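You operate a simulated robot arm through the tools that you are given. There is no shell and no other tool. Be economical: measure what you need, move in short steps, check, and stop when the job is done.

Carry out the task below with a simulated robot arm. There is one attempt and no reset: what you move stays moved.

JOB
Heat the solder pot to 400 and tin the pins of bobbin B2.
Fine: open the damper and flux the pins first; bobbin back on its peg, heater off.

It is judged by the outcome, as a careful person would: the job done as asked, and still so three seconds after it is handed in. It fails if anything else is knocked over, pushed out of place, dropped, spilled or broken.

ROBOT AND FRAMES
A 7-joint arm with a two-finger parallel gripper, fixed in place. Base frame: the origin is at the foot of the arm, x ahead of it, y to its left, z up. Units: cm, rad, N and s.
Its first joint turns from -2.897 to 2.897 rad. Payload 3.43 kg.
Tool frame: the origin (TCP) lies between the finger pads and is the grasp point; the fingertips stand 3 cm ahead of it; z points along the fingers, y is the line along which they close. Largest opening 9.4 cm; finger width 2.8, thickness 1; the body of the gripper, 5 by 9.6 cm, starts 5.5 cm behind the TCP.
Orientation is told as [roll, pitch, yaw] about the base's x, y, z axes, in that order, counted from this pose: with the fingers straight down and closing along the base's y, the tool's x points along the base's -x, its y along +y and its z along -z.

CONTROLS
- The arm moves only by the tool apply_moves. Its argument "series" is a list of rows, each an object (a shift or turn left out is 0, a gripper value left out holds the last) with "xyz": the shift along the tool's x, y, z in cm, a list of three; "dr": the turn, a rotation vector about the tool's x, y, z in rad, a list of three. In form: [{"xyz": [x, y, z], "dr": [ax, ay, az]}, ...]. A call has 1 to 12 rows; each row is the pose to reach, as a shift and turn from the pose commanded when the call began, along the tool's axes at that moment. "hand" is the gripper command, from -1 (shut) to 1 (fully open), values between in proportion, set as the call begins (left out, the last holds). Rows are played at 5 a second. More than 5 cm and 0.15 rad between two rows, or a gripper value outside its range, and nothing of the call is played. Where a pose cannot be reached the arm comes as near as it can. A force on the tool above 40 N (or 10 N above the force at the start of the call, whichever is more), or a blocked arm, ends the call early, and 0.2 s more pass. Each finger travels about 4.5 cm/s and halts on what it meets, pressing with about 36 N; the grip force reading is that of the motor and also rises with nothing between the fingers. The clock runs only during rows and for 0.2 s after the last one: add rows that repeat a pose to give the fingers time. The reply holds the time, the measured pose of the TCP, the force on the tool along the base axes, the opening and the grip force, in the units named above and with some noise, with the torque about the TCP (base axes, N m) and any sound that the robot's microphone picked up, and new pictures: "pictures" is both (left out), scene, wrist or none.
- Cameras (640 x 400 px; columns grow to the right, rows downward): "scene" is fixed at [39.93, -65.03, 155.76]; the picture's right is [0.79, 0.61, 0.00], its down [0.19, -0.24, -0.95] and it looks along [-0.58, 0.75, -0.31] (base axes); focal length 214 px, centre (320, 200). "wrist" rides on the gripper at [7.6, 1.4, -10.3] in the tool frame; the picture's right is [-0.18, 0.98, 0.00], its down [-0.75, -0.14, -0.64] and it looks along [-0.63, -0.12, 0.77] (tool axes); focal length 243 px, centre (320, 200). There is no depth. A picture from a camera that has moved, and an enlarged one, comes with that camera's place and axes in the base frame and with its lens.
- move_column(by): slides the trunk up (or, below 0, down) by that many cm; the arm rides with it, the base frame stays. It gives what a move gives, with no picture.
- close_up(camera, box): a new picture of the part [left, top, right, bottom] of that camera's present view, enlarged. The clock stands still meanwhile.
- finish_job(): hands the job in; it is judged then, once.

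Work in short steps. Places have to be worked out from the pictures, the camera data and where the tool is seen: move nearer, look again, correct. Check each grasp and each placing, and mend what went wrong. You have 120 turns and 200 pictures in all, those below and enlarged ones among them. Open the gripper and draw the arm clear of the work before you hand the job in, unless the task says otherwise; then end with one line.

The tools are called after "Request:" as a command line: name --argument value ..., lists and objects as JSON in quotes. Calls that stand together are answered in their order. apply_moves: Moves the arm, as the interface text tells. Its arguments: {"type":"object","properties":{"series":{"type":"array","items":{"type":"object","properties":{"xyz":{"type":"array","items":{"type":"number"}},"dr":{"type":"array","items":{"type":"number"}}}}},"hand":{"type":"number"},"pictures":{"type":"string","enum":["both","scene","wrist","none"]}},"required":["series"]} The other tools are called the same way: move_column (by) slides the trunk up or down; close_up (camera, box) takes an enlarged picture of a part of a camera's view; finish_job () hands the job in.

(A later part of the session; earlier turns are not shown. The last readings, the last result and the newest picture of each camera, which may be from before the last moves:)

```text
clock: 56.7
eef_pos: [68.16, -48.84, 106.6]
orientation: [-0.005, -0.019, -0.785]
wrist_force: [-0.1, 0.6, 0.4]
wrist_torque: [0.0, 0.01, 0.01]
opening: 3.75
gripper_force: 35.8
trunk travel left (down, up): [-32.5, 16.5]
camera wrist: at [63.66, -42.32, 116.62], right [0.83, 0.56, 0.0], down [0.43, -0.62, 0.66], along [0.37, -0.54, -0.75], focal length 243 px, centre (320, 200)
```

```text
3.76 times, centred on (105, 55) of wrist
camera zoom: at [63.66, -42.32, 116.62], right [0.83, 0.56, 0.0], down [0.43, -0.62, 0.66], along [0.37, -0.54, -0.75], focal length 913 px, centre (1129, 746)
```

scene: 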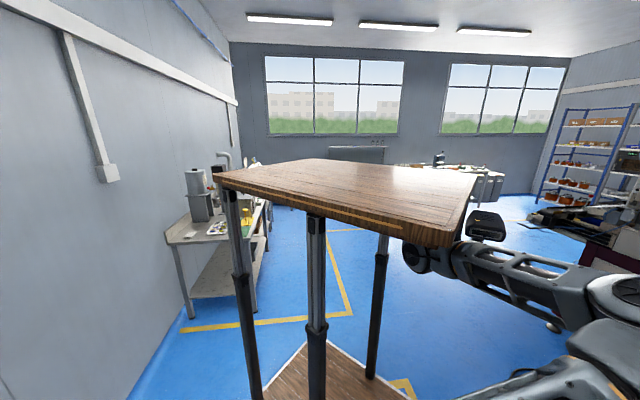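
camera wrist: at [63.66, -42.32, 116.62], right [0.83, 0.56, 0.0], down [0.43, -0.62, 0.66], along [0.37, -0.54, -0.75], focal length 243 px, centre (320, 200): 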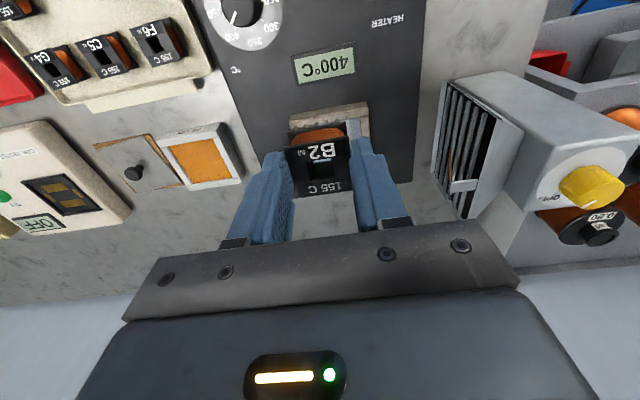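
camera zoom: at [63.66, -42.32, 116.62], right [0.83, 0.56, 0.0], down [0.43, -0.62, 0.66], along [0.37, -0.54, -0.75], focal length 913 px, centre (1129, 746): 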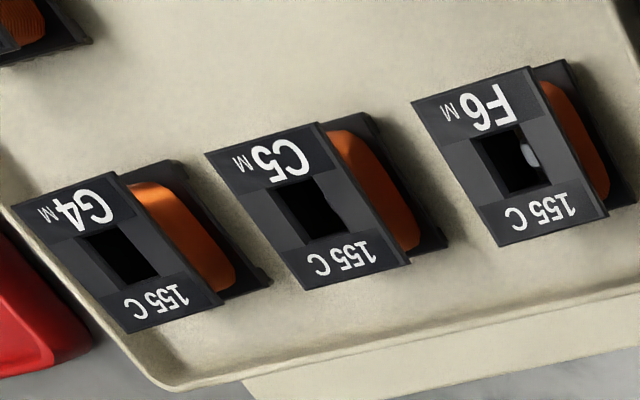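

The pins are still brownish, fluxed but not tinned, so the dip was too shallow or too short. I'll go back with a bit more tilt (1.1 rad) so they immerse fully, and hold longer.

Request:
apply_moves --series '[{"xyz": [-1, 0, 0], "dr": [0, -0.14, 0]}, {"xyz": [-2, 0, 0], "dr": [0, -0.28, 0]}, {"xyz": [-3, 0, 0], "dr": [0, -0.42, 0]}, {"xyz": [-4.2, 0, 0], "dr": [0, -0.56, 0]}, {"xyz": [-4.2, 0, 0], "dr": [0, -0.7, 0]}, {"xyz": [-4.2, 0, 0], "dr": [0, -0.84, 0]}, {"xyz": [-4.2, 0, 0], "dr": [0, -0.98, 0]}, {"xyz": [-4.2, 0, 3], "dr": [0, -1.08, 0]}, {"xyz": [-4.2, 0, 7], "dr": [0, -1.08, 0]}, {"xyz": [-4.2, 0, 10.5], "dr": [0, -1.08, 0]}, {"xyz": [-4.2, 0, 12.7], "dr": [0, -1.08, 0]}]' --pictures "wrist"

Request:
close_up --camera "wrist" --box '[250, 50, 390, 160]'

```text
clock: 59.1
eef_pos: [71.9, -51.84, 97.99]
orientation: [-0.007, -1.1, -0.778]
wrist_force: [0.2, 0.7, -1.1]
wrist_torque: [0.02, 0.0, 0.0]
opening: 3.74
gripper_force: 36.0
out of reach, approached as far as the arm can: row 10, 11
trunk travel left (down, up): [-32.5, 16.5]
camera wrist: at [63.9, -42.13, 95.72], right [0.76, 0.64, 0.16], down [-0.26, 0.07, 0.96], along [0.6, -0.77, 0.21], focal length 243 px, centre (320, 200)
```

wrist: 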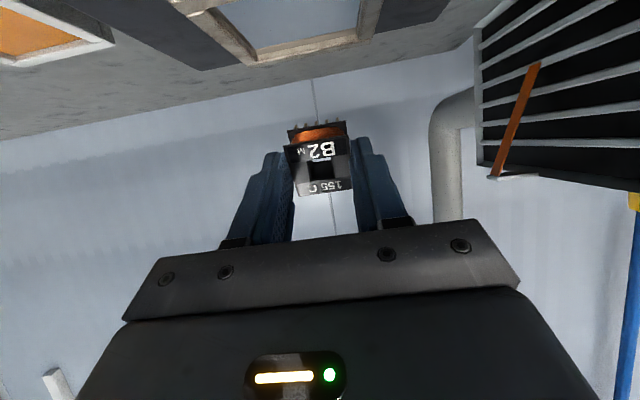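

```text
3.64 times, centred on (320, 105) of wrist
camera zoom: at [63.9, -42.13, 95.72], right [0.76, 0.64, 0.16], down [-0.26, 0.07, 0.96], along [0.6, -0.77, 0.21], focal length 882 px, centre (320, 546)
```

zoom: 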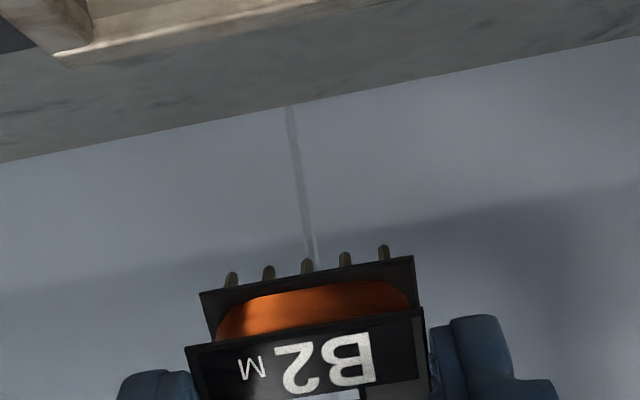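

At this tilt the arm runs out of joint range, but the trunk can lower the whole arm. I'll shift -0.4 along the bench, then lower the trunk 4.2 cm.

Request:
apply_moves --series '[{"xyz": [0, -0.4, 0]}]' --pictures "none"

Request:
move_column --by -4.2

Request:
close_up --camera "wrist" --box '[240, 30, 400, 170]'

```text
clock: 59.5
eef_pos: [71.41, -52.34, 97.89]
orientation: [-0.009, -1.102, -0.775]
wrist_force: [-0.2, -0.3, -0.5]
wrist_torque: [0.04, 0.02, -0.02]
opening: 3.73
gripper_force: 35.7
trunk travel left (down, up): [-32.5, 16.5]
```

```text
clock: 60.3
eef_pos: [71.52, -52.24, 93.74]
orientation: [-0.01, -1.103, -0.777]
wrist_force: [1.3, -0.2, -0.4]
wrist_torque: [0.04, 0.01, 0.0]
opening: 3.77
gripper_force: 36.2
trunk travel left (down, up): [-28.3, 20.7]
```

```text
2.86 times, centred on (320, 100) of wrist
camera zoom: at [63.53, -42.42, 91.52], right [0.75, 0.64, 0.16], down [-0.26, 0.07, 0.96], along [0.6, -0.77, 0.22], focal length 693 px, centre (320, 486)
```

zoom: 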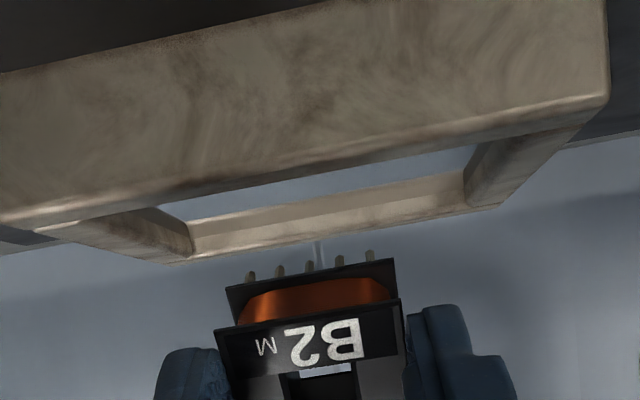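

Pins at about z 90.1, surface 88.85. Lower 1.65 to immerse them fully and hold.

Request:
move_column --by -1.65

Request:
apply_moves --series '[{}, {}, {}, {}, {}, {}, {}, {}]' --pictures "wrist"

Request:
close_up --camera "wrist" --box '[260, 70, 380, 170]'

```text
clock: 61.0
eef_pos: [71.56, -52.24, 92.07]
orientation: [-0.007, -1.103, -0.778]
wrist_force: [0.2, -0.6, 2.1]
wrist_torque: [-0.11, -0.09, 0.0]
opening: 3.73
gripper_force: 36.5
trunk travel left (down, up): [-26.7, 22.3]
```

```text
clock: 62.8
eef_pos: [71.43, -52.21, 92.09]
orientation: [-0.01, -1.102, -0.776]
wrist_force: [-0.2, -0.3, 5.8]
wrist_torque: [-0.15, -0.18, -0.03]
opening: 3.75
gripper_force: 36.1
trunk travel left (down, up): [-26.7, 22.3]
camera wrist: at [63.53, -42.42, 89.89], right [0.75, 0.64, 0.16], down [-0.26, 0.07, 0.96], along [0.6, -0.77, 0.22], focal length 243 px, centre (320, 200)
```

wrist: 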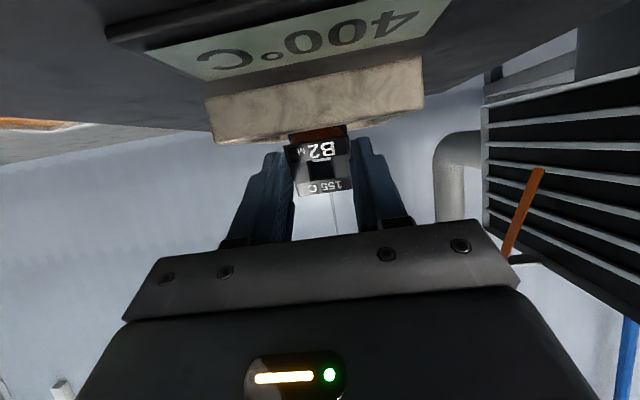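

```text
4.00 times, centred on (320, 120) of wrist
camera zoom: at [63.53, -42.42, 89.89], right [0.75, 0.64, 0.16], down [-0.26, 0.07, 0.96], along [0.6, -0.77, 0.22], focal length 970 px, centre (320, 520)
```

zoom: 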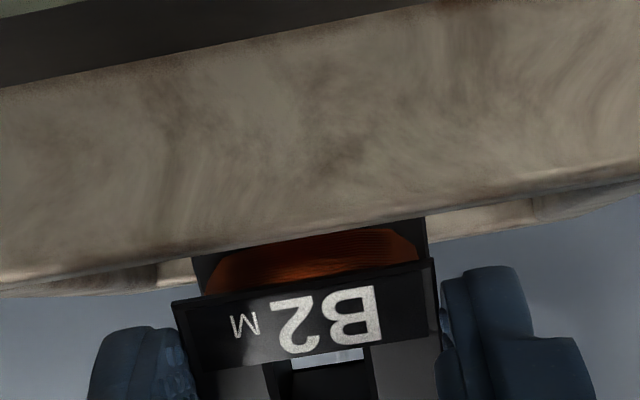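

Slight contact (~5 N) now, so the pins are fully in. Hold one more second, then raise the trunk 5 cm and look.

Request:
apply_moves --series '[{}, {}, {}, {}]' --pictures "none"

Request:
move_column --by 5.85

Request:
close_up --camera "wrist" --box '[270, 80, 370, 170]'

```text
clock: 63.8
eef_pos: [71.42, -52.23, 92.03]
orientation: [-0.009, -1.101, -0.777]
wrist_force: [0.2, -0.5, 6.7]
wrist_torque: [-0.17, -0.2, 0.04]
opening: 3.77
gripper_force: 35.8
trunk travel left (down, up): [-26.7, 22.3]
```

```text
clock: 64.8
eef_pos: [71.62, -52.23, 97.95]
orientation: [-0.01, -1.101, -0.777]
wrist_force: [-0.2, -0.4, -1.7]
wrist_torque: [0.03, -0.01, 0.01]
opening: 3.75
gripper_force: 35.8
trunk travel left (down, up): [-32.5, 16.5]
```

```text
4.44 times, centred on (320, 125) of wrist
camera zoom: at [63.53, -42.41, 95.71], right [0.75, 0.64, 0.16], down [-0.26, 0.07, 0.96], along [0.6, -0.77, 0.22], focal length 1078 px, centre (320, 533)
```

zoom: 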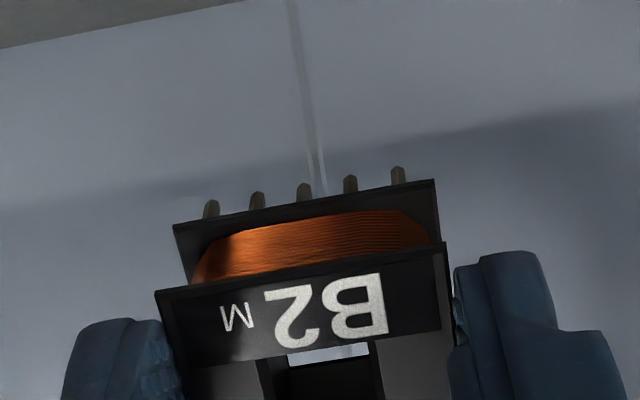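

Still not obviously silver. Enlarging further to judge the pins' finish, and looking at the solder surface.

Request:
close_up --camera "wrist" --box '[300, 110, 350, 140]'

Request:
close_up --camera "wrist" --box '[160, 0, 420, 120]'

```text
12.80 times, centred on (325, 125) of wrist
camera zoom: at [63.53, -42.41, 95.71], right [0.75, 0.64, 0.16], down [-0.26, 0.07, 0.96], along [0.6, -0.77, 0.22], focal length 3106 px, centre (256, 1160)
```

zoom: 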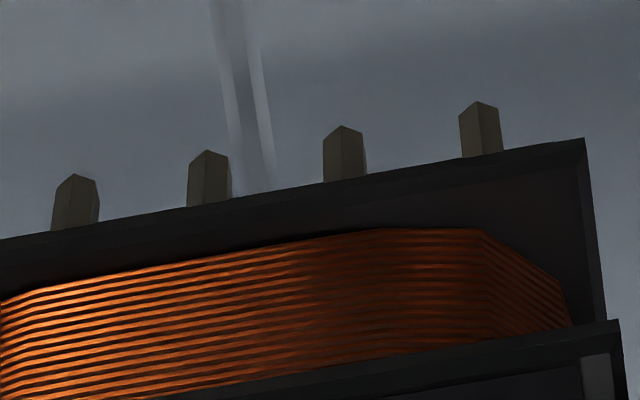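

```text
2.46 times, centred on (290, 60) of wrist
camera zoom: at [63.53, -42.41, 95.71], right [0.75, 0.64, 0.16], down [-0.26, 0.07, 0.96], along [0.6, -0.77, 0.22], focal length 597 px, centre (394, 545)
```

zoom: 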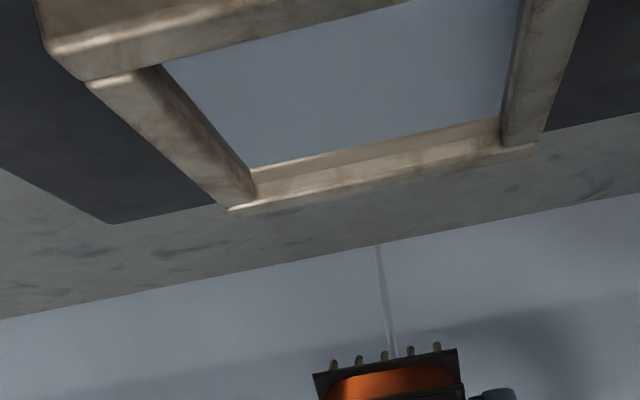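

Pins still dull. Depth at the second dip was good (flange touching the surface), so flux loss or short dwell is likely. I'll re-flux with a longer hold, then dip longer. Moving back over the flux pad.

Request:
apply_moves --series '[{"xyz": [0, -4.5, 0]}, {"xyz": [0, -9, 0]}, {"xyz": [-0.2, -13.5, 0.4]}, {"xyz": [-0.4, -18, 0.8]}, {"xyz": [-0.5, -20, 0.98]}]' --pictures "none"

Request:
move_column --by -8

Request:
close_up --camera "wrist" --box '[240, 30, 400, 160]'

```text
clock: 66.0
eef_pos: [57.92, -67.1, 98.15]
orientation: [-0.009, -1.101, -0.776]
wrist_force: [0.8, 0.1, -0.6]
wrist_torque: [-0.01, 0.05, -0.04]
opening: 3.75
gripper_force: 36.0
trunk travel left (down, up): [-32.5, 16.5]
```

```text
clock: 67.1
eef_pos: [57.91, -67.08, 90.25]
orientation: [-0.009, -1.101, -0.776]
wrist_force: [1.2, -0.7, -1.1]
wrist_torque: [0.01, -0.01, 0.0]
opening: 3.73
gripper_force: 35.8
trunk travel left (down, up): [-24.5, 24.5]
```

```text
3.08 times, centred on (320, 95) of wrist
camera zoom: at [49.9, -57.3, 88.01], right [0.75, 0.64, 0.16], down [-0.26, 0.07, 0.96], along [0.6, -0.77, 0.22], focal length 746 px, centre (320, 523)
```

zoom: 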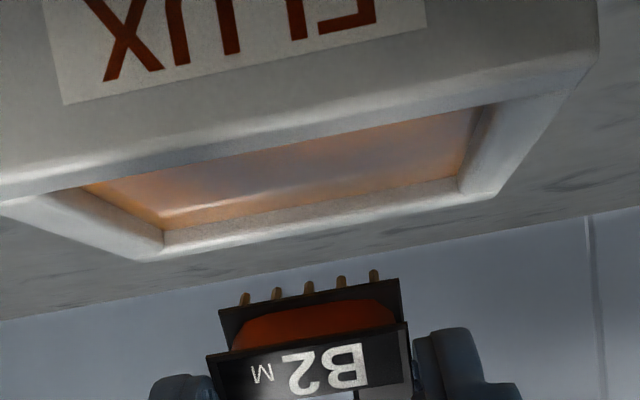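

To keep the camera clear of the tray I'll reduce the tilt to 0.9, shift 0.8 outward, then dip and hold 1.4 s.

Request:
apply_moves --series '[{"xyz": [-0.18, 0, 0.35], "dr": [0, 0.1, 0]}, {"xyz": [-0.36, 0, 0.71], "dr": [0, 0.2, 0]}, {"xyz": [0.44, 0, 1.12], "dr": [0, 0.2, 0]}, {"xyz": [0.8, 0, 1.3], "dr": [0, 0.2, 0]}, {"xyz": [1.11, 0, 1.46], "dr": [0, 0.2, 0]}, {"xyz": [1.11, 0, 1.46], "dr": [0, 0.2, 0]}, {"xyz": [1.11, 0, 1.46], "dr": [0, 0.2, 0]}, {"xyz": [1.11, 0, 1.46], "dr": [0, 0.2, 0]}, {"xyz": [1.11, 0, 1.46], "dr": [0, 0.2, 0]}, {"xyz": [1.11, 0, 1.46], "dr": [0, 0.2, 0]}, {"xyz": [1.11, 0, 1.46], "dr": [0, 0.2, 0]}]' --pictures "wrist"

Request:
close_up --camera "wrist" --box '[250, 60, 390, 170]'

```text
clock: 69.5
eef_pos: [58.53, -67.65, 88.58]
orientation: [-0.006, -0.904, -0.78]
wrist_force: [1.4, -2.9, 24.1]
wrist_torque: [-0.69, -0.66, -0.02]
opening: 3.75
gripper_force: 36.1
trunk travel left (down, up): [-24.5, 24.5]
camera wrist: at [50.41, -57.75, 88.87], right [0.78, 0.61, 0.14], down [-0.12, -0.07, 0.99], along [0.62, -0.79, 0.02], focal length 243 px, centre (320, 200)
```

wrist: 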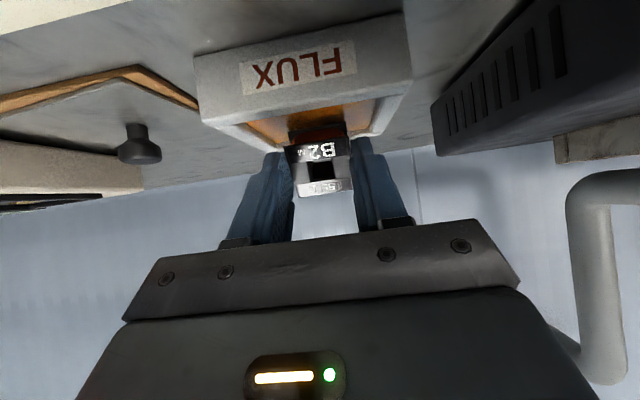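

```text
3.64 times, centred on (320, 115) of wrist
camera zoom: at [50.41, -57.75, 88.87], right [0.78, 0.61, 0.14], down [-0.12, -0.07, 0.99], along [0.62, -0.79, 0.02], focal length 882 px, centre (320, 509)
```

zoom: 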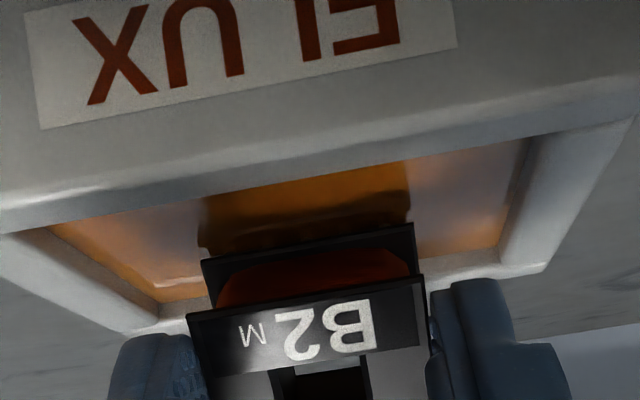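

Flange on the flux surface (24 N), so the pins are fully wetted. Lift and inspect.

Request:
apply_moves --series '[{"xyz": [-1.57, 0, -1.24]}, {"xyz": [-3.93, 0, -3.1]}, {"xyz": [-6.3, 0, -4.96]}]' --pictures "none"

Request:
close_up --camera "wrist" --box '[295, 110, 355, 150]'

```text
clock: 70.3
eef_pos: [58.48, -67.44, 96.69]
orientation: [-0.009, -0.901, -0.781]
wrist_force: [0.3, 0.3, -1.0]
wrist_torque: [-0.01, 0.06, -0.01]
opening: 3.73
gripper_force: 35.7
trunk travel left (down, up): [-24.5, 24.5]
```

```text
10.00 times, centred on (325, 130) of wrist
camera zoom: at [50.37, -57.52, 97.06], right [0.78, 0.61, 0.14], down [-0.12, -0.07, 0.99], along [0.62, -0.79, 0.02], focal length 2426 px, centre (270, 900)
```

zoom: 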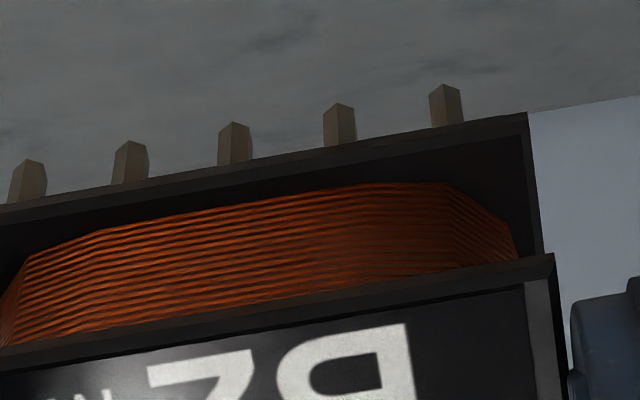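

Now to the pot again: tilt 1.05 rad, pins about 1.8 cm above the solder first.

Request:
apply_moves --series '[{"xyz": [0, 4.5, 0], "dr": [0, -0.08, 0]}, {"xyz": [0.3, 9, -0.3], "dr": [0, -0.15, 0]}, {"xyz": [0.6, 13.5, -0.8], "dr": [0, -0.15, 0]}, {"xyz": [1, 18, -1.25], "dr": [0, -0.15, 0]}, {"xyz": [1, 20, -1.25], "dr": [0, -0.15, 0]}, {"xyz": [3.1, 20, 0.43], "dr": [0, -0.15, 0]}]' --pictures "wrist"

Request:
close_up --camera "wrist" --box '[250, 50, 390, 160]'

```text
clock: 71.7
eef_pos: [71.53, -52.37, 93.65]
orientation: [-0.009, -1.052, -0.777]
wrist_force: [0.0, 0.5, -1.4]
wrist_torque: [0.0, 0.03, -0.01]
opening: 3.72
gripper_force: 36.1
trunk travel left (down, up): [-24.5, 24.5]
camera wrist: at [63.54, -42.4, 92.22], right [0.76, 0.63, 0.16], down [-0.23, 0.03, 0.97], along [0.61, -0.78, 0.17], focal length 243 px, centre (320, 200)
```

wrist: 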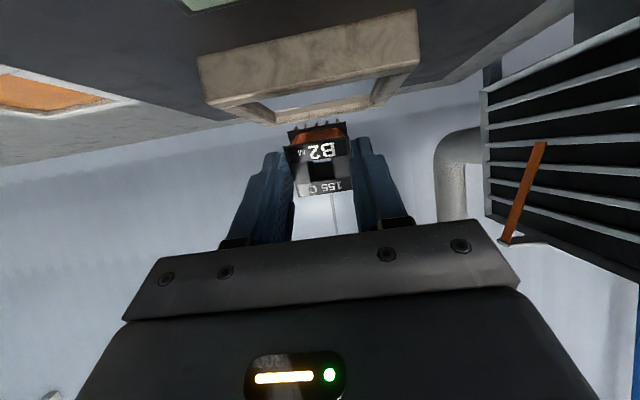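

```text
3.64 times, centred on (320, 105) of wrist
camera zoom: at [63.54, -42.4, 92.22], right [0.76, 0.63, 0.16], down [-0.23, 0.03, 0.97], along [0.61, -0.78, 0.17], focal length 882 px, centre (320, 546)
```

zoom: 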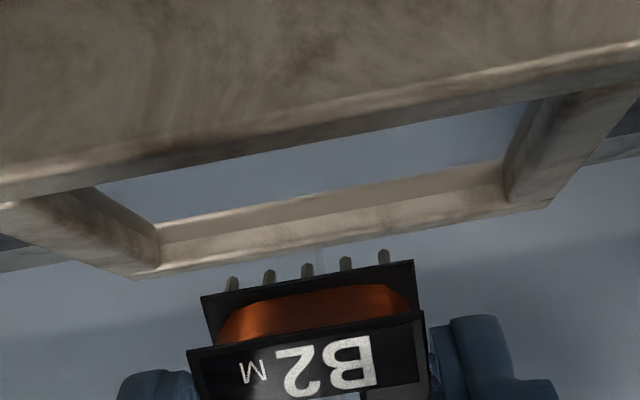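

Pins 1.05 cm above the solder. Lower 1.45 and hold about 4.5 s.

Request:
apply_moves --series '[{"xyz": [0.7, 0, 0.4]}, {"xyz": [1.08, 0, 0.62]}, {"xyz": [1.26, 0, 0.72]}, {"xyz": [1.26, 0, 0.72]}, {"xyz": [1.26, 0, 0.72]}, {"xyz": [1.26, 0, 0.72]}, {"xyz": [1.26, 0, 0.72]}, {"xyz": [1.26, 0, 0.72]}, {"xyz": [1.26, 0, 0.72]}, {"xyz": [1.26, 0, 0.72]}, {"xyz": [1.26, 0, 0.72]}, {"xyz": [1.26, 0, 0.72]}]' --pictures "none"

Request:
apply_moves --series '[{}, {}, {}, {}, {}, {}, {}, {}, {}, {}, {}]' --pictures "none"

Request:
apply_moves --series '[{"xyz": [-1.3, 0, -0.75]}, {"xyz": [-3, 0, -1.7]}, {"xyz": [-5, 0, -2.9]}]' --pictures "wrist"

Request:
close_up --camera "wrist" --box '[295, 110, 355, 150]'

```text
clock: 74.3
eef_pos: [71.61, -52.24, 92.51]
orientation: [-0.008, -1.051, -0.779]
wrist_force: [0.5, 0.3, 0.2]
wrist_torque: [0.01, 0.0, 0.02]
opening: 3.76
gripper_force: 35.7
trunk travel left (down, up): [-24.5, 24.5]
```

```text
clock: 76.7
eef_pos: [71.51, -52.25, 92.37]
orientation: [-0.009, -1.051, -0.779]
wrist_force: [-0.9, 0.0, -1.1]
wrist_torque: [0.06, 0.0, 0.01]
opening: 3.72
gripper_force: 36.0
trunk travel left (down, up): [-24.5, 24.5]
```

```text
clock: 77.5
eef_pos: [71.44, -52.16, 98.17]
orientation: [-0.008, -1.053, -0.778]
wrist_force: [-0.3, -0.9, -0.4]
wrist_torque: [0.02, 0.01, 0.0]
opening: 3.75
gripper_force: 36.1
trunk travel left (down, up): [-24.5, 24.5]
camera wrist: at [63.48, -42.29, 96.59], right [0.76, 0.63, 0.16], down [-0.23, 0.03, 0.97], along [0.61, -0.78, 0.17], focal length 243 px, centre (320, 200)
```

wrist: 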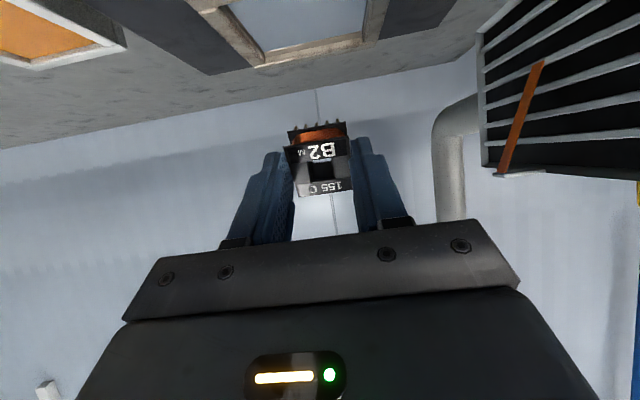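

```text
10.00 times, centred on (325, 130) of wrist
camera zoom: at [63.48, -42.29, 96.59], right [0.76, 0.63, 0.16], down [-0.23, 0.03, 0.97], along [0.61, -0.78, 0.17], focal length 2426 px, centre (270, 900)
```

zoom: 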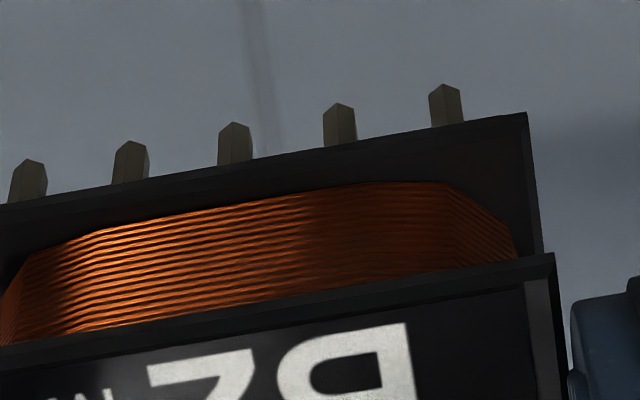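

To compare fairly, I'll untilt and go back above the tray to the earlier lift pose, where the pins can be compared with the untreated neighbours.

Request:
apply_moves --series '[{"xyz": [-2.6, 0, -1.5]}, {"xyz": [-4.3, 0, -2.5], "dr": [0, 0.14, 0]}, {"xyz": [-4.3, 0, -2.5], "dr": [0, 0.28, 0]}, {"xyz": [-4.3, 0, -2.5], "dr": [0, 0.42, 0]}, {"xyz": [-4.3, 0, -2.5], "dr": [0, 0.56, 0]}, {"xyz": [-4.3, 0, -2.5], "dr": [0, 0.7, 0]}, {"xyz": [-4.3, 0, -2.5], "dr": [0, 0.84, 0]}, {"xyz": [-4.3, 0, -2.5], "dr": [0, 0.98, 0]}, {"xyz": [-4.3, 0, -2.5], "dr": [0, 1.053, 0]}]' --pictures "none"

Request:
apply_moves --series '[{"xyz": [3, -3.9, 0]}, {"xyz": [6, -7.8, 0]}, {"xyz": [9, -11.7, 0]}, {"xyz": [12, -15.6, 0]}, {"xyz": [15, -19.5, 0]}, {"xyz": [18, -23.4, 0.5]}, {"xyz": [18, -23.4, 3.5]}]' --pictures "wrist"

Request:
close_up --camera "wrist" --box '[250, 90, 390, 190]'

```text
clock: 79.5
eef_pos: [71.37, -52.35, 103.1]
orientation: [-0.005, 0.003, -0.785]
wrist_force: [-0.4, -0.6, -0.9]
wrist_torque: [-0.01, 0.0, -0.01]
opening: 3.74
gripper_force: 35.8
trunk travel left (down, up): [-24.5, 24.5]
```

```text
clock: 81.1
eef_pos: [41.75, -56.24, 99.73]
orientation: [-0.006, 0.003, -0.785]
wrist_force: [0.6, -0.4, -0.5]
wrist_torque: [0.02, 0.05, 0.02]
opening: 3.76
gripper_force: 35.7
trunk travel left (down, up): [-24.5, 24.5]
camera wrist: at [37.34, -49.81, 109.96], right [0.82, 0.57, 0.0], down [0.44, -0.63, 0.64], along [0.36, -0.53, -0.77], focal length 243 px, centre (320, 200)
```

wrist: 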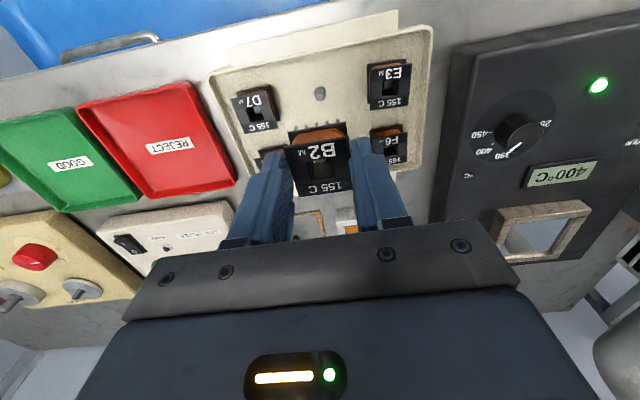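

```text
4.00 times, centred on (320, 140) of wrist
camera zoom: at [37.34, -49.81, 109.96], right [0.82, 0.57, 0.0], down [0.44, -0.63, 0.64], along [0.36, -0.53, -0.77], focal length 970 px, centre (320, 440)
```

zoom: 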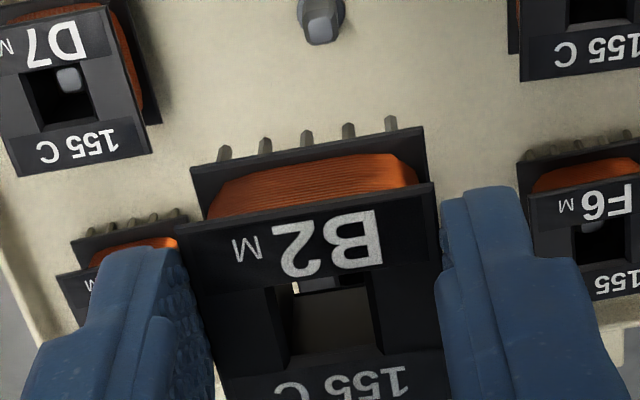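

The heater lamp is now green (ready). Comparing B2's pins with the neighbours'.

Request:
close_up --camera "wrist" --box '[290, 112, 350, 142]'

Request:
close_up --camera "wrist" --box '[365, 50, 425, 140]'

```text
10.67 times, centred on (320, 127) of wrist
camera zoom: at [37.34, -49.81, 109.96], right [0.82, 0.57, 0.0], down [0.44, -0.63, 0.64], along [0.36, -0.53, -0.77], focal length 2588 px, centre (320, 979)
```

zoom: 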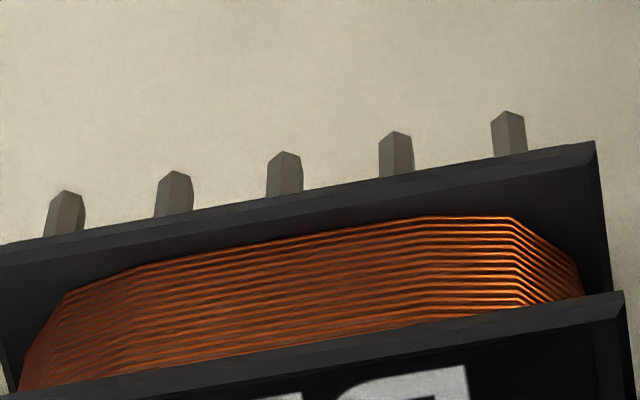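

```text
4.44 times, centred on (395, 95) of wrist
camera zoom: at [37.34, -49.81, 109.96], right [0.82, 0.57, 0.0], down [0.44, -0.63, 0.64], along [0.36, -0.53, -0.77], focal length 1078 px, centre (-13, 667)
```

zoom: 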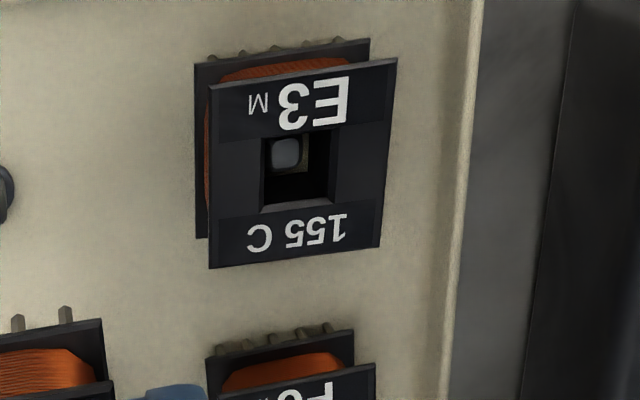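

Request:
close_up --camera "wrist" --box '[370, 112, 420, 140]'

Request:
close_up --camera "wrist" --box '[255, 130, 305, 160]'

```text
12.80 times, centred on (395, 126) of wrist
camera zoom: at [37.34, -49.81, 109.96], right [0.82, 0.57, 0.0], down [0.44, -0.63, 0.64], along [0.36, -0.53, -0.77], focal length 3106 px, centre (-640, 1147)
```

zoom: 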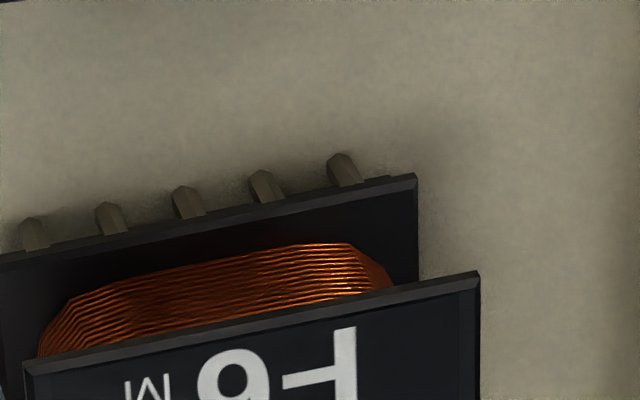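

```text
12.80 times, centred on (280, 145) of wrist
camera zoom: at [37.34, -49.81, 109.96], right [0.82, 0.57, 0.0], down [0.44, -0.63, 0.64], along [0.36, -0.53, -0.77], focal length 3106 px, centre (832, 904)
```

zoom: 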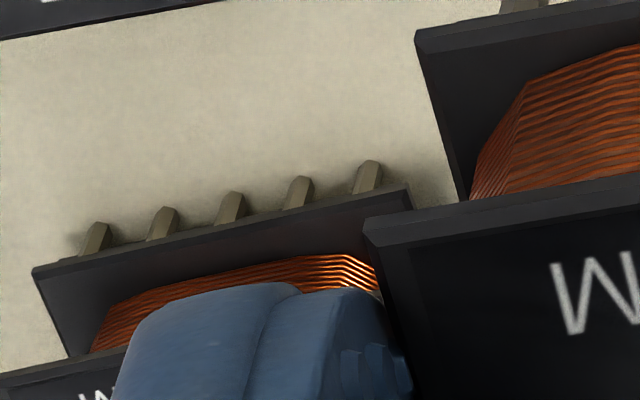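

The torque readings during contact suggest the pins sit further out than I assumed, so the last dip barely wetted them and the earlier one came after the flux was likely spent. I'll re-flux, then dip to positive contact. Heading back to the flux pad.

Request:
apply_moves --series '[{"xyz": [-4, 0.8, 0]}, {"xyz": [-8, 1.6, 0]}, {"xyz": [-12, 2.4, 0]}, {"xyz": [-15, 3.2, 0], "dr": [0, -0.1, 0]}, {"xyz": [-18, 3.9, 0], "dr": [0, -0.2, 0]}, {"xyz": [-19.2, 3.9, 0], "dr": [0, -0.34, 0]}, {"xyz": [-19.2, 3.9, 0], "dr": [0, -0.48, 0]}, {"xyz": [-19.2, 3.9, 0], "dr": [0, -0.62, 0]}, {"xyz": [-19.2, 3.9, 1], "dr": [0, -0.76, 0]}, {"xyz": [-19.2, 3.9, 3], "dr": [0, -0.9, 0]}, {"xyz": [-19.2, 3.9, 7], "dr": [0, -0.9, 0]}, {"xyz": [-19.2, 3.9, 9.5], "dr": [0, -0.9, 0]}]' --pictures "none"

Request:
close_up --camera "wrist" --box '[250, 60, 390, 160]'

```text
clock: 83.7
eef_pos: [58.74, -66.83, 90.01]
orientation: [-0.007, -0.899, -0.781]
wrist_force: [-0.6, 0.7, -1.1]
wrist_torque: [0.01, 0.0, 0.01]
opening: 3.72
gripper_force: 36.3
trunk travel left (down, up): [-24.5, 24.5]
```

```text
4.00 times, centred on (320, 110) of wrist
camera zoom: at [50.56, -56.86, 90.38], right [0.78, 0.61, 0.14], down [-0.12, -0.07, 0.99], along [0.62, -0.79, 0.02], focal length 970 px, centre (320, 560)
```

zoom: 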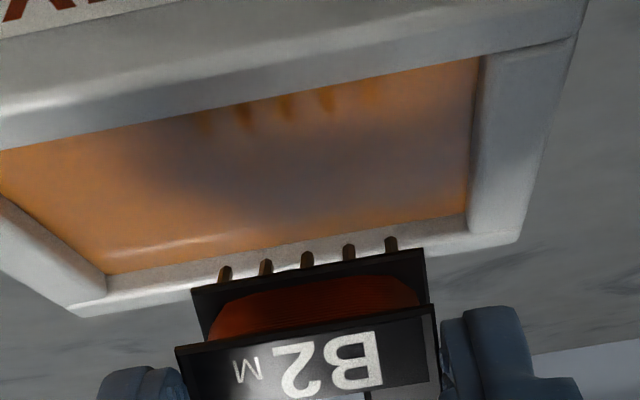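

Calibrating: lower exactly 0.7 cm and look at the gap between the tips and their reflection.

Request:
apply_moves --series '[{"xyz": [0.27, 0, 0.22]}, {"xyz": [0.548, 0, 0.435]}, {"xyz": [0.548, 0, 0.435]}]' --pictures "none"

Request:
close_up --camera "wrist" --box '[270, 80, 370, 150]'

```text
clock: 84.5
eef_pos: [58.51, -66.83, 89.46]
orientation: [-0.009, -0.898, -0.78]
wrist_force: [-0.1, 0.6, -0.9]
wrist_torque: [0.01, -0.02, 0.01]
opening: 3.74
gripper_force: 35.9
trunk travel left (down, up): [-24.5, 24.5]
```

```text
5.71 times, centred on (320, 115) of wrist
camera zoom: at [50.39, -56.99, 89.81], right [0.78, 0.61, 0.14], down [-0.12, -0.07, 0.99], along [0.62, -0.79, 0.02], focal length 1386 px, centre (320, 686)
```

zoom: 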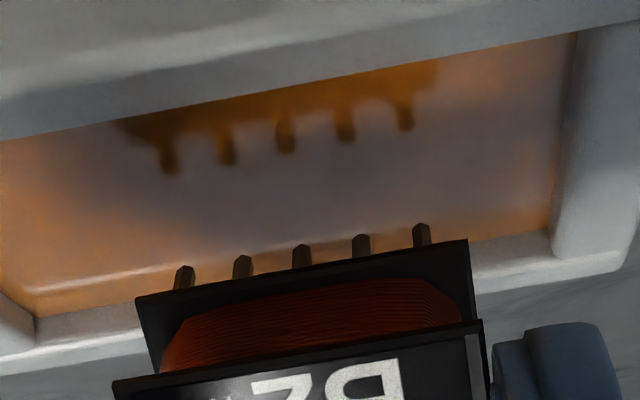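

This gives a true pin depth scale: the bobbin is taller than I thought and the tips are 0.58 cm above the flux. Dip 0.95 cm and hold 1 s, then lift.

Request:
apply_moves --series '[{"xyz": [0.35, 0, 0.28]}, {"xyz": [0.744, 0, 0.59]}, {"xyz": [0.744, 0, 0.59]}, {"xyz": [0.744, 0, 0.59]}, {"xyz": [0.744, 0, 0.59]}, {"xyz": [0.744, 0, 0.59]}]' --pictures "none"

Request:
apply_moves --series '[{"xyz": [-0.78, 0, -0.62]}, {"xyz": [-3.13, 0, -2.49]}, {"xyz": [-6.26, 0, -4.97]}]' --pictures "none"

Request:
close_up --camera "wrist" --box '[295, 110, 355, 150]'

```text
clock: 85.9
eef_pos: [58.64, -66.88, 88.6]
orientation: [-0.007, -0.899, -0.78]
wrist_force: [0.3, -0.9, 6.0]
wrist_torque: [-0.2, -0.17, 0.03]
opening: 3.74
gripper_force: 36.3
trunk travel left (down, up): [-24.5, 24.5]
```

```text
clock: 86.7
eef_pos: [58.38, -66.93, 96.38]
orientation: [-0.006, -0.896, -0.783]
wrist_force: [-1.1, -0.3, -0.5]
wrist_torque: [0.0, 0.02, -0.02]
opening: 3.74
gripper_force: 35.8
trunk travel left (down, up): [-24.5, 24.5]
```

```text
10.00 times, centred on (325, 130) of wrist
camera zoom: at [50.34, -57.07, 96.76], right [0.78, 0.61, 0.14], down [-0.12, -0.07, 0.99], along [0.62, -0.79, 0.02], focal length 2426 px, centre (270, 900)
```

zoom: 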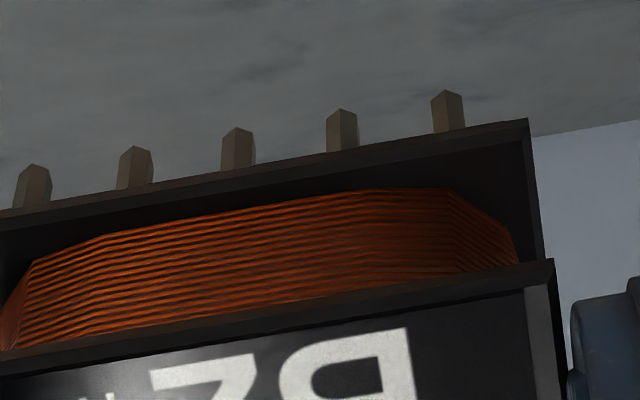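

Fluxed with positive contact. Now over the pot centre (pins at q≈90.2), tilt 1.0.

Request:
apply_moves --series '[{"xyz": [-0.78, 0, -0.63]}, {"xyz": [-0.3, 4.5, -1.1], "dr": [0, -0.05, 0]}, {"xyz": [0.2, 9, -1.7], "dr": [0, -0.104, 0]}, {"xyz": [0.6, 13.5, -2.4], "dr": [0, -0.104, 0]}, {"xyz": [0.97, 18, -2.82], "dr": [0, -0.104, 0]}, {"xyz": [0.97, 19.75, -2.82], "dr": [0, -0.104, 0]}, {"xyz": [3.62, 19.75, -0.7], "dr": [0, -0.104, 0]}]' --pictures "wrist"

Request:
close_up --camera "wrist" --box '[250, 50, 390, 160]'

```text
clock: 88.3
eef_pos: [70.46, -51.15, 94.24]
orientation: [-0.007, -1.003, -0.781]
wrist_force: [-0.1, -0.3, -1.5]
wrist_torque: [0.0, 0.03, -0.02]
opening: 3.79
gripper_force: 36.4
trunk travel left (down, up): [-24.5, 24.5]
camera wrist: at [62.34, -41.25, 93.22], right [0.77, 0.63, 0.15], down [-0.19, 0.0, 0.98], along [0.61, -0.78, 0.12], focal length 243 px, centre (320, 200)
```

wrist: 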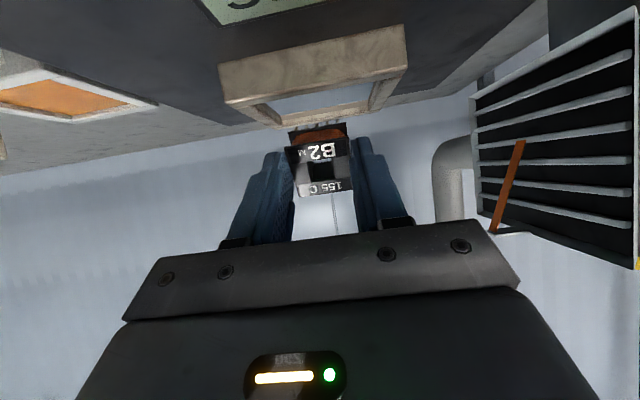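

```text
3.64 times, centred on (320, 105) of wrist
camera zoom: at [62.34, -41.25, 93.22], right [0.77, 0.63, 0.15], down [-0.19, 0.0, 0.98], along [0.61, -0.78, 0.12], focal length 882 px, centre (320, 546)
```

zoom: 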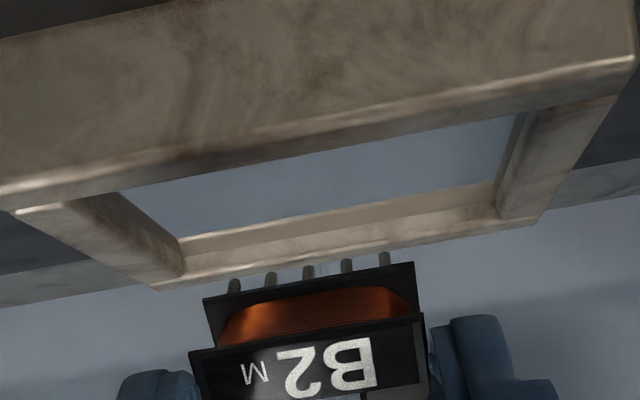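

Pins are well inside; tips touch at TCP z≈92.55. Lower in small steps to 92.1 and check contact.

Request:
apply_moves --series '[{"xyz": [0.84, 0.4, 0.54]}, {"xyz": [1.35, 0.4, 0.86]}, {"xyz": [1.6, 0.4, 1.02]}, {"xyz": [1.8, 0.4, 1.15]}, {"xyz": [1.8, 0.4, 1.15]}, {"xyz": [1.8, 0.4, 1.15]}]' --pictures "wrist"

Request:
close_up --camera "wrist" --box '[260, 70, 380, 160]'

```text
clock: 89.7
eef_pos: [70.64, -50.74, 92.09]
orientation: [-0.01, -1.005, -0.78]
wrist_force: [-1.7, -4.8, 23.7]
wrist_torque: [-0.71, -0.66, -0.16]
opening: 3.78
gripper_force: 36.5
trunk travel left (down, up): [-24.5, 24.5]
camera wrist: at [62.66, -40.9, 91.07], right [0.77, 0.62, 0.15], down [-0.19, 0.0, 0.98], along [0.61, -0.78, 0.12], focal length 243 px, centre (320, 200)
```

wrist: 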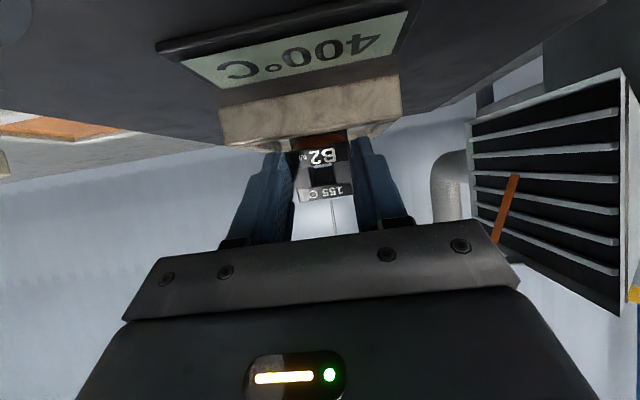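

```text
4.44 times, centred on (320, 115) of wrist
camera zoom: at [62.66, -40.9, 91.07], right [0.77, 0.62, 0.15], down [-0.19, 0.0, 0.98], along [0.61, -0.78, 0.12], focal length 1078 px, centre (320, 578)
```

zoom: 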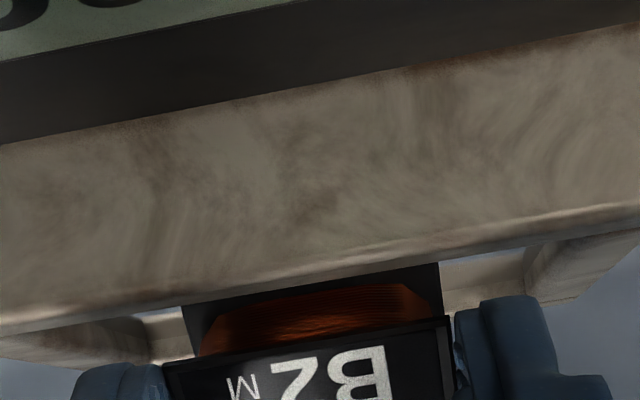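

Firm contact (24 N): fully immersed. Ease up 0.1 cm and hold another 2.4 s, then lift and inspect.

Request:
apply_moves --series '[{"xyz": [-0.1, 0, -0.06]}, {"xyz": [-0.1, 0, -0.06]}, {"xyz": [-0.1, 0, -0.06]}, {"xyz": [-0.1, 0, -0.06]}, {"xyz": [-0.1, 0, -0.06]}, {"xyz": [-0.1, 0, -0.06]}, {"xyz": [-0.1, 0, -0.06]}, {"xyz": [-0.1, 0, -0.06]}, {"xyz": [-0.1, 0, -0.06]}, {"xyz": [-0.1, 0, -0.06]}, {"xyz": [-0.1, 0, -0.06]}]' --pictures "none"

Request:
apply_moves --series '[{"xyz": [-1.3, 0, -0.8]}, {"xyz": [-3, 0, -1.9]}, {"xyz": [-5, 0, -3.2]}]' --pictures "wrist"

Request:
close_up --camera "wrist" --box '[285, 105, 355, 155]'

```text
clock: 92.1
eef_pos: [70.73, -50.69, 92.02]
orientation: [-0.007, -1.004, -0.779]
wrist_force: [0.4, 1.2, 16.0]
wrist_torque: [-0.34, -0.52, 0.04]
opening: 3.75
gripper_force: 35.8
trunk travel left (down, up): [-24.5, 24.5]
```

```text
clock: 92.9
eef_pos: [70.74, -50.71, 97.91]
orientation: [-0.008, -1.001, -0.779]
wrist_force: [0.5, 0.2, -0.6]
wrist_torque: [0.03, 0.01, 0.04]
opening: 3.72
gripper_force: 36.0
trunk travel left (down, up): [-24.5, 24.5]
camera wrist: at [62.66, -40.82, 97.04], right [0.77, 0.62, 0.15], down [-0.19, 0.0, 0.98], along [0.61, -0.78, 0.12], focal length 243 px, centre (320, 200)
```

wrist: 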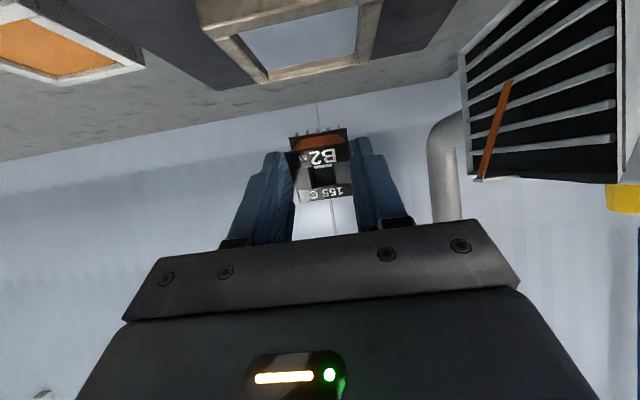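

```text
8.00 times, centred on (320, 130) of wrist
camera zoom: at [62.66, -40.82, 97.04], right [0.77, 0.62, 0.15], down [-0.19, 0.0, 0.98], along [0.61, -0.78, 0.12], focal length 1941 px, centre (320, 760)
```

zoom: 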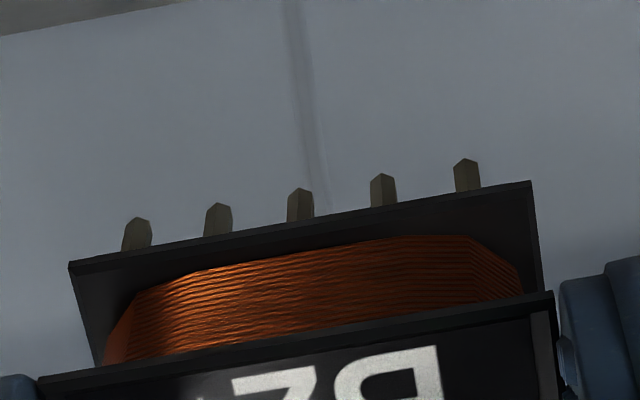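

Key realisation: in the tray views the pins of G4 and F6 converge toward the point straight below the camera, so the pins point straight DOWN from the lower flange, not sideways. The dips must be done with the tool vertical. I'll raise and untilt.

Request:
apply_moves --series '[{"xyz": [-2.5, 0, -1.6]}, {"xyz": [-5, 0, -3.2], "dr": [0, 0.14, 0]}, {"xyz": [-5, 0, -3.2], "dr": [0, 0.28, 0]}, {"xyz": [-5, 0, -3.2], "dr": [0, 0.42, 0]}, {"xyz": [-5, 0, -3.2], "dr": [0, 0.56, 0]}, {"xyz": [-5, 0, -3.2], "dr": [0, 0.7, 0]}, {"xyz": [-5, 0, -3.2], "dr": [0, 0.84, 0]}, {"xyz": [-5, 0, -3.2], "dr": [0, 0.98, 0]}, {"xyz": [-5, 0, -3.2], "dr": [0, 1.003, 0]}]' --pictures "wrist"

Request:
close_up --camera "wrist" --box '[260, 90, 380, 210]'

```text
clock: 94.9
eef_pos: [70.7, -50.51, 104.04]
orientation: [-0.005, 0.002, -0.787]
wrist_force: [-0.3, -0.6, -0.4]
wrist_torque: [0.0, 0.01, 0.01]
opening: 3.74
gripper_force: 36.4
trunk travel left (down, up): [-24.5, 24.5]
camera wrist: at [66.29, -44.37, 114.16], right [0.83, 0.56, 0.0], down [0.44, -0.63, 0.64], along [0.36, -0.53, -0.77], focal length 243 px, centre (320, 200)
```

wrist: 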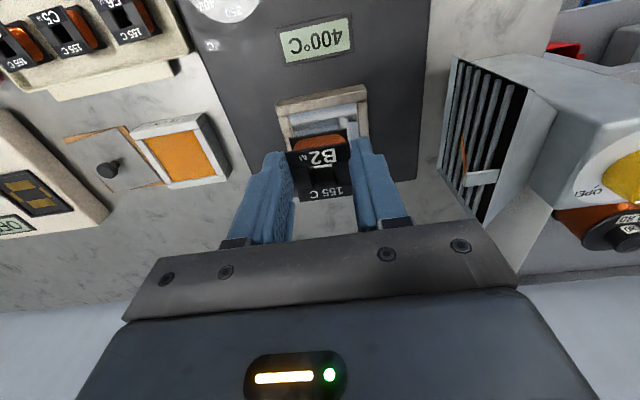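

```text
3.33 times, centred on (320, 150) of wrist
camera zoom: at [66.29, -44.37, 114.16], right [0.83, 0.56, 0.0], down [0.44, -0.63, 0.64], along [0.36, -0.53, -0.77], focal length 809 px, centre (320, 367)
```

zoom: 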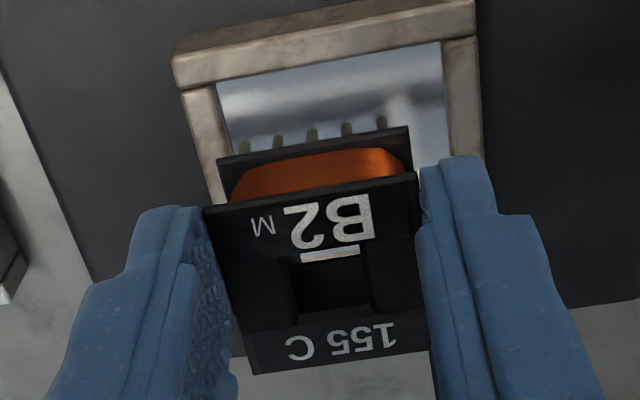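

Now over the flux pad with the tool vertical.

Request:
apply_moves --series '[{"xyz": [-1.2, -4.5, 0]}, {"xyz": [-2.4, -9, 0]}, {"xyz": [-3.6, -13.5, 0]}, {"xyz": [-4.8, -18, 0]}, {"xyz": [-5.6, -20.7, 1.5]}, {"xyz": [-5.6, -20.7, 6]}, {"xyz": [-5.6, -20.7, 10]}]' --pictures "wrist"

Request:
close_up --camera "wrist" --box '[230, 70, 400, 190]'

```text
clock: 96.5
eef_pos: [59.97, -69.38, 93.91]
orientation: [-0.003, 0.0, -0.785]
wrist_force: [0.5, -0.4, 0.0]
wrist_torque: [-0.04, -0.05, 0.05]
opening: 3.72
gripper_force: 35.9
trunk travel left (down, up): [-24.5, 24.5]
camera wrist: at [55.55, -63.06, 104.11], right [0.83, 0.56, 0.0], down [0.43, -0.63, 0.64], along [0.36, -0.53, -0.77], focal length 243 px, centre (320, 200)
```

wrist: 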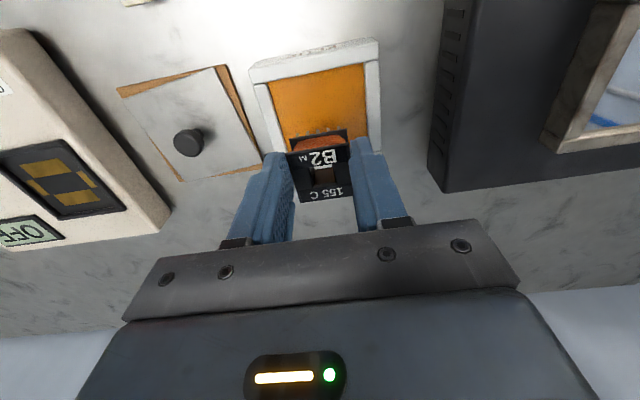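

```text
3.33 times, centred on (315, 130) of wrist
camera zoom: at [55.55, -63.06, 104.11], right [0.83, 0.56, 0.0], down [0.43, -0.63, 0.64], along [0.36, -0.53, -0.77], focal length 809 px, centre (337, 433)
```

zoom: 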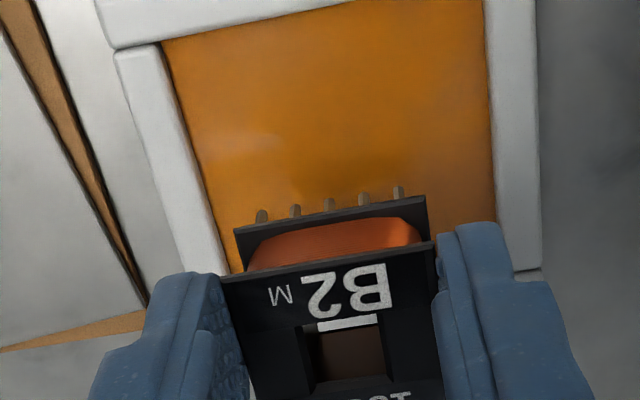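

Well centred over the orange pad. Lower 3 cm and check the gap.

Request:
apply_moves --series '[{"xyz": [0, 0, 1.5]}, {"xyz": [0, 0, 3]}]' --pictures "none"

Request:
close_up --camera "wrist" --box '[240, 80, 390, 180]'

```text
clock: 97.1
eef_pos: [60.09, -69.5, 90.78]
orientation: [-0.003, -0.001, -0.784]
wrist_force: [0.5, 0.4, -0.5]
wrist_torque: [0.0, 0.03, 0.0]
opening: 3.74
gripper_force: 36.0
trunk travel left (down, up): [-24.5, 24.5]
```

```text
4.00 times, centred on (315, 130) of wrist
camera zoom: at [55.65, -63.13, 101.02], right [0.83, 0.56, 0.0], down [0.43, -0.63, 0.64], along [0.36, -0.53, -0.77], focal length 970 px, centre (340, 480)
```

zoom: 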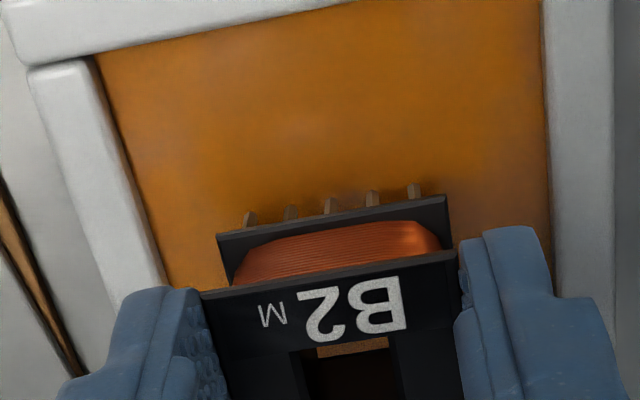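

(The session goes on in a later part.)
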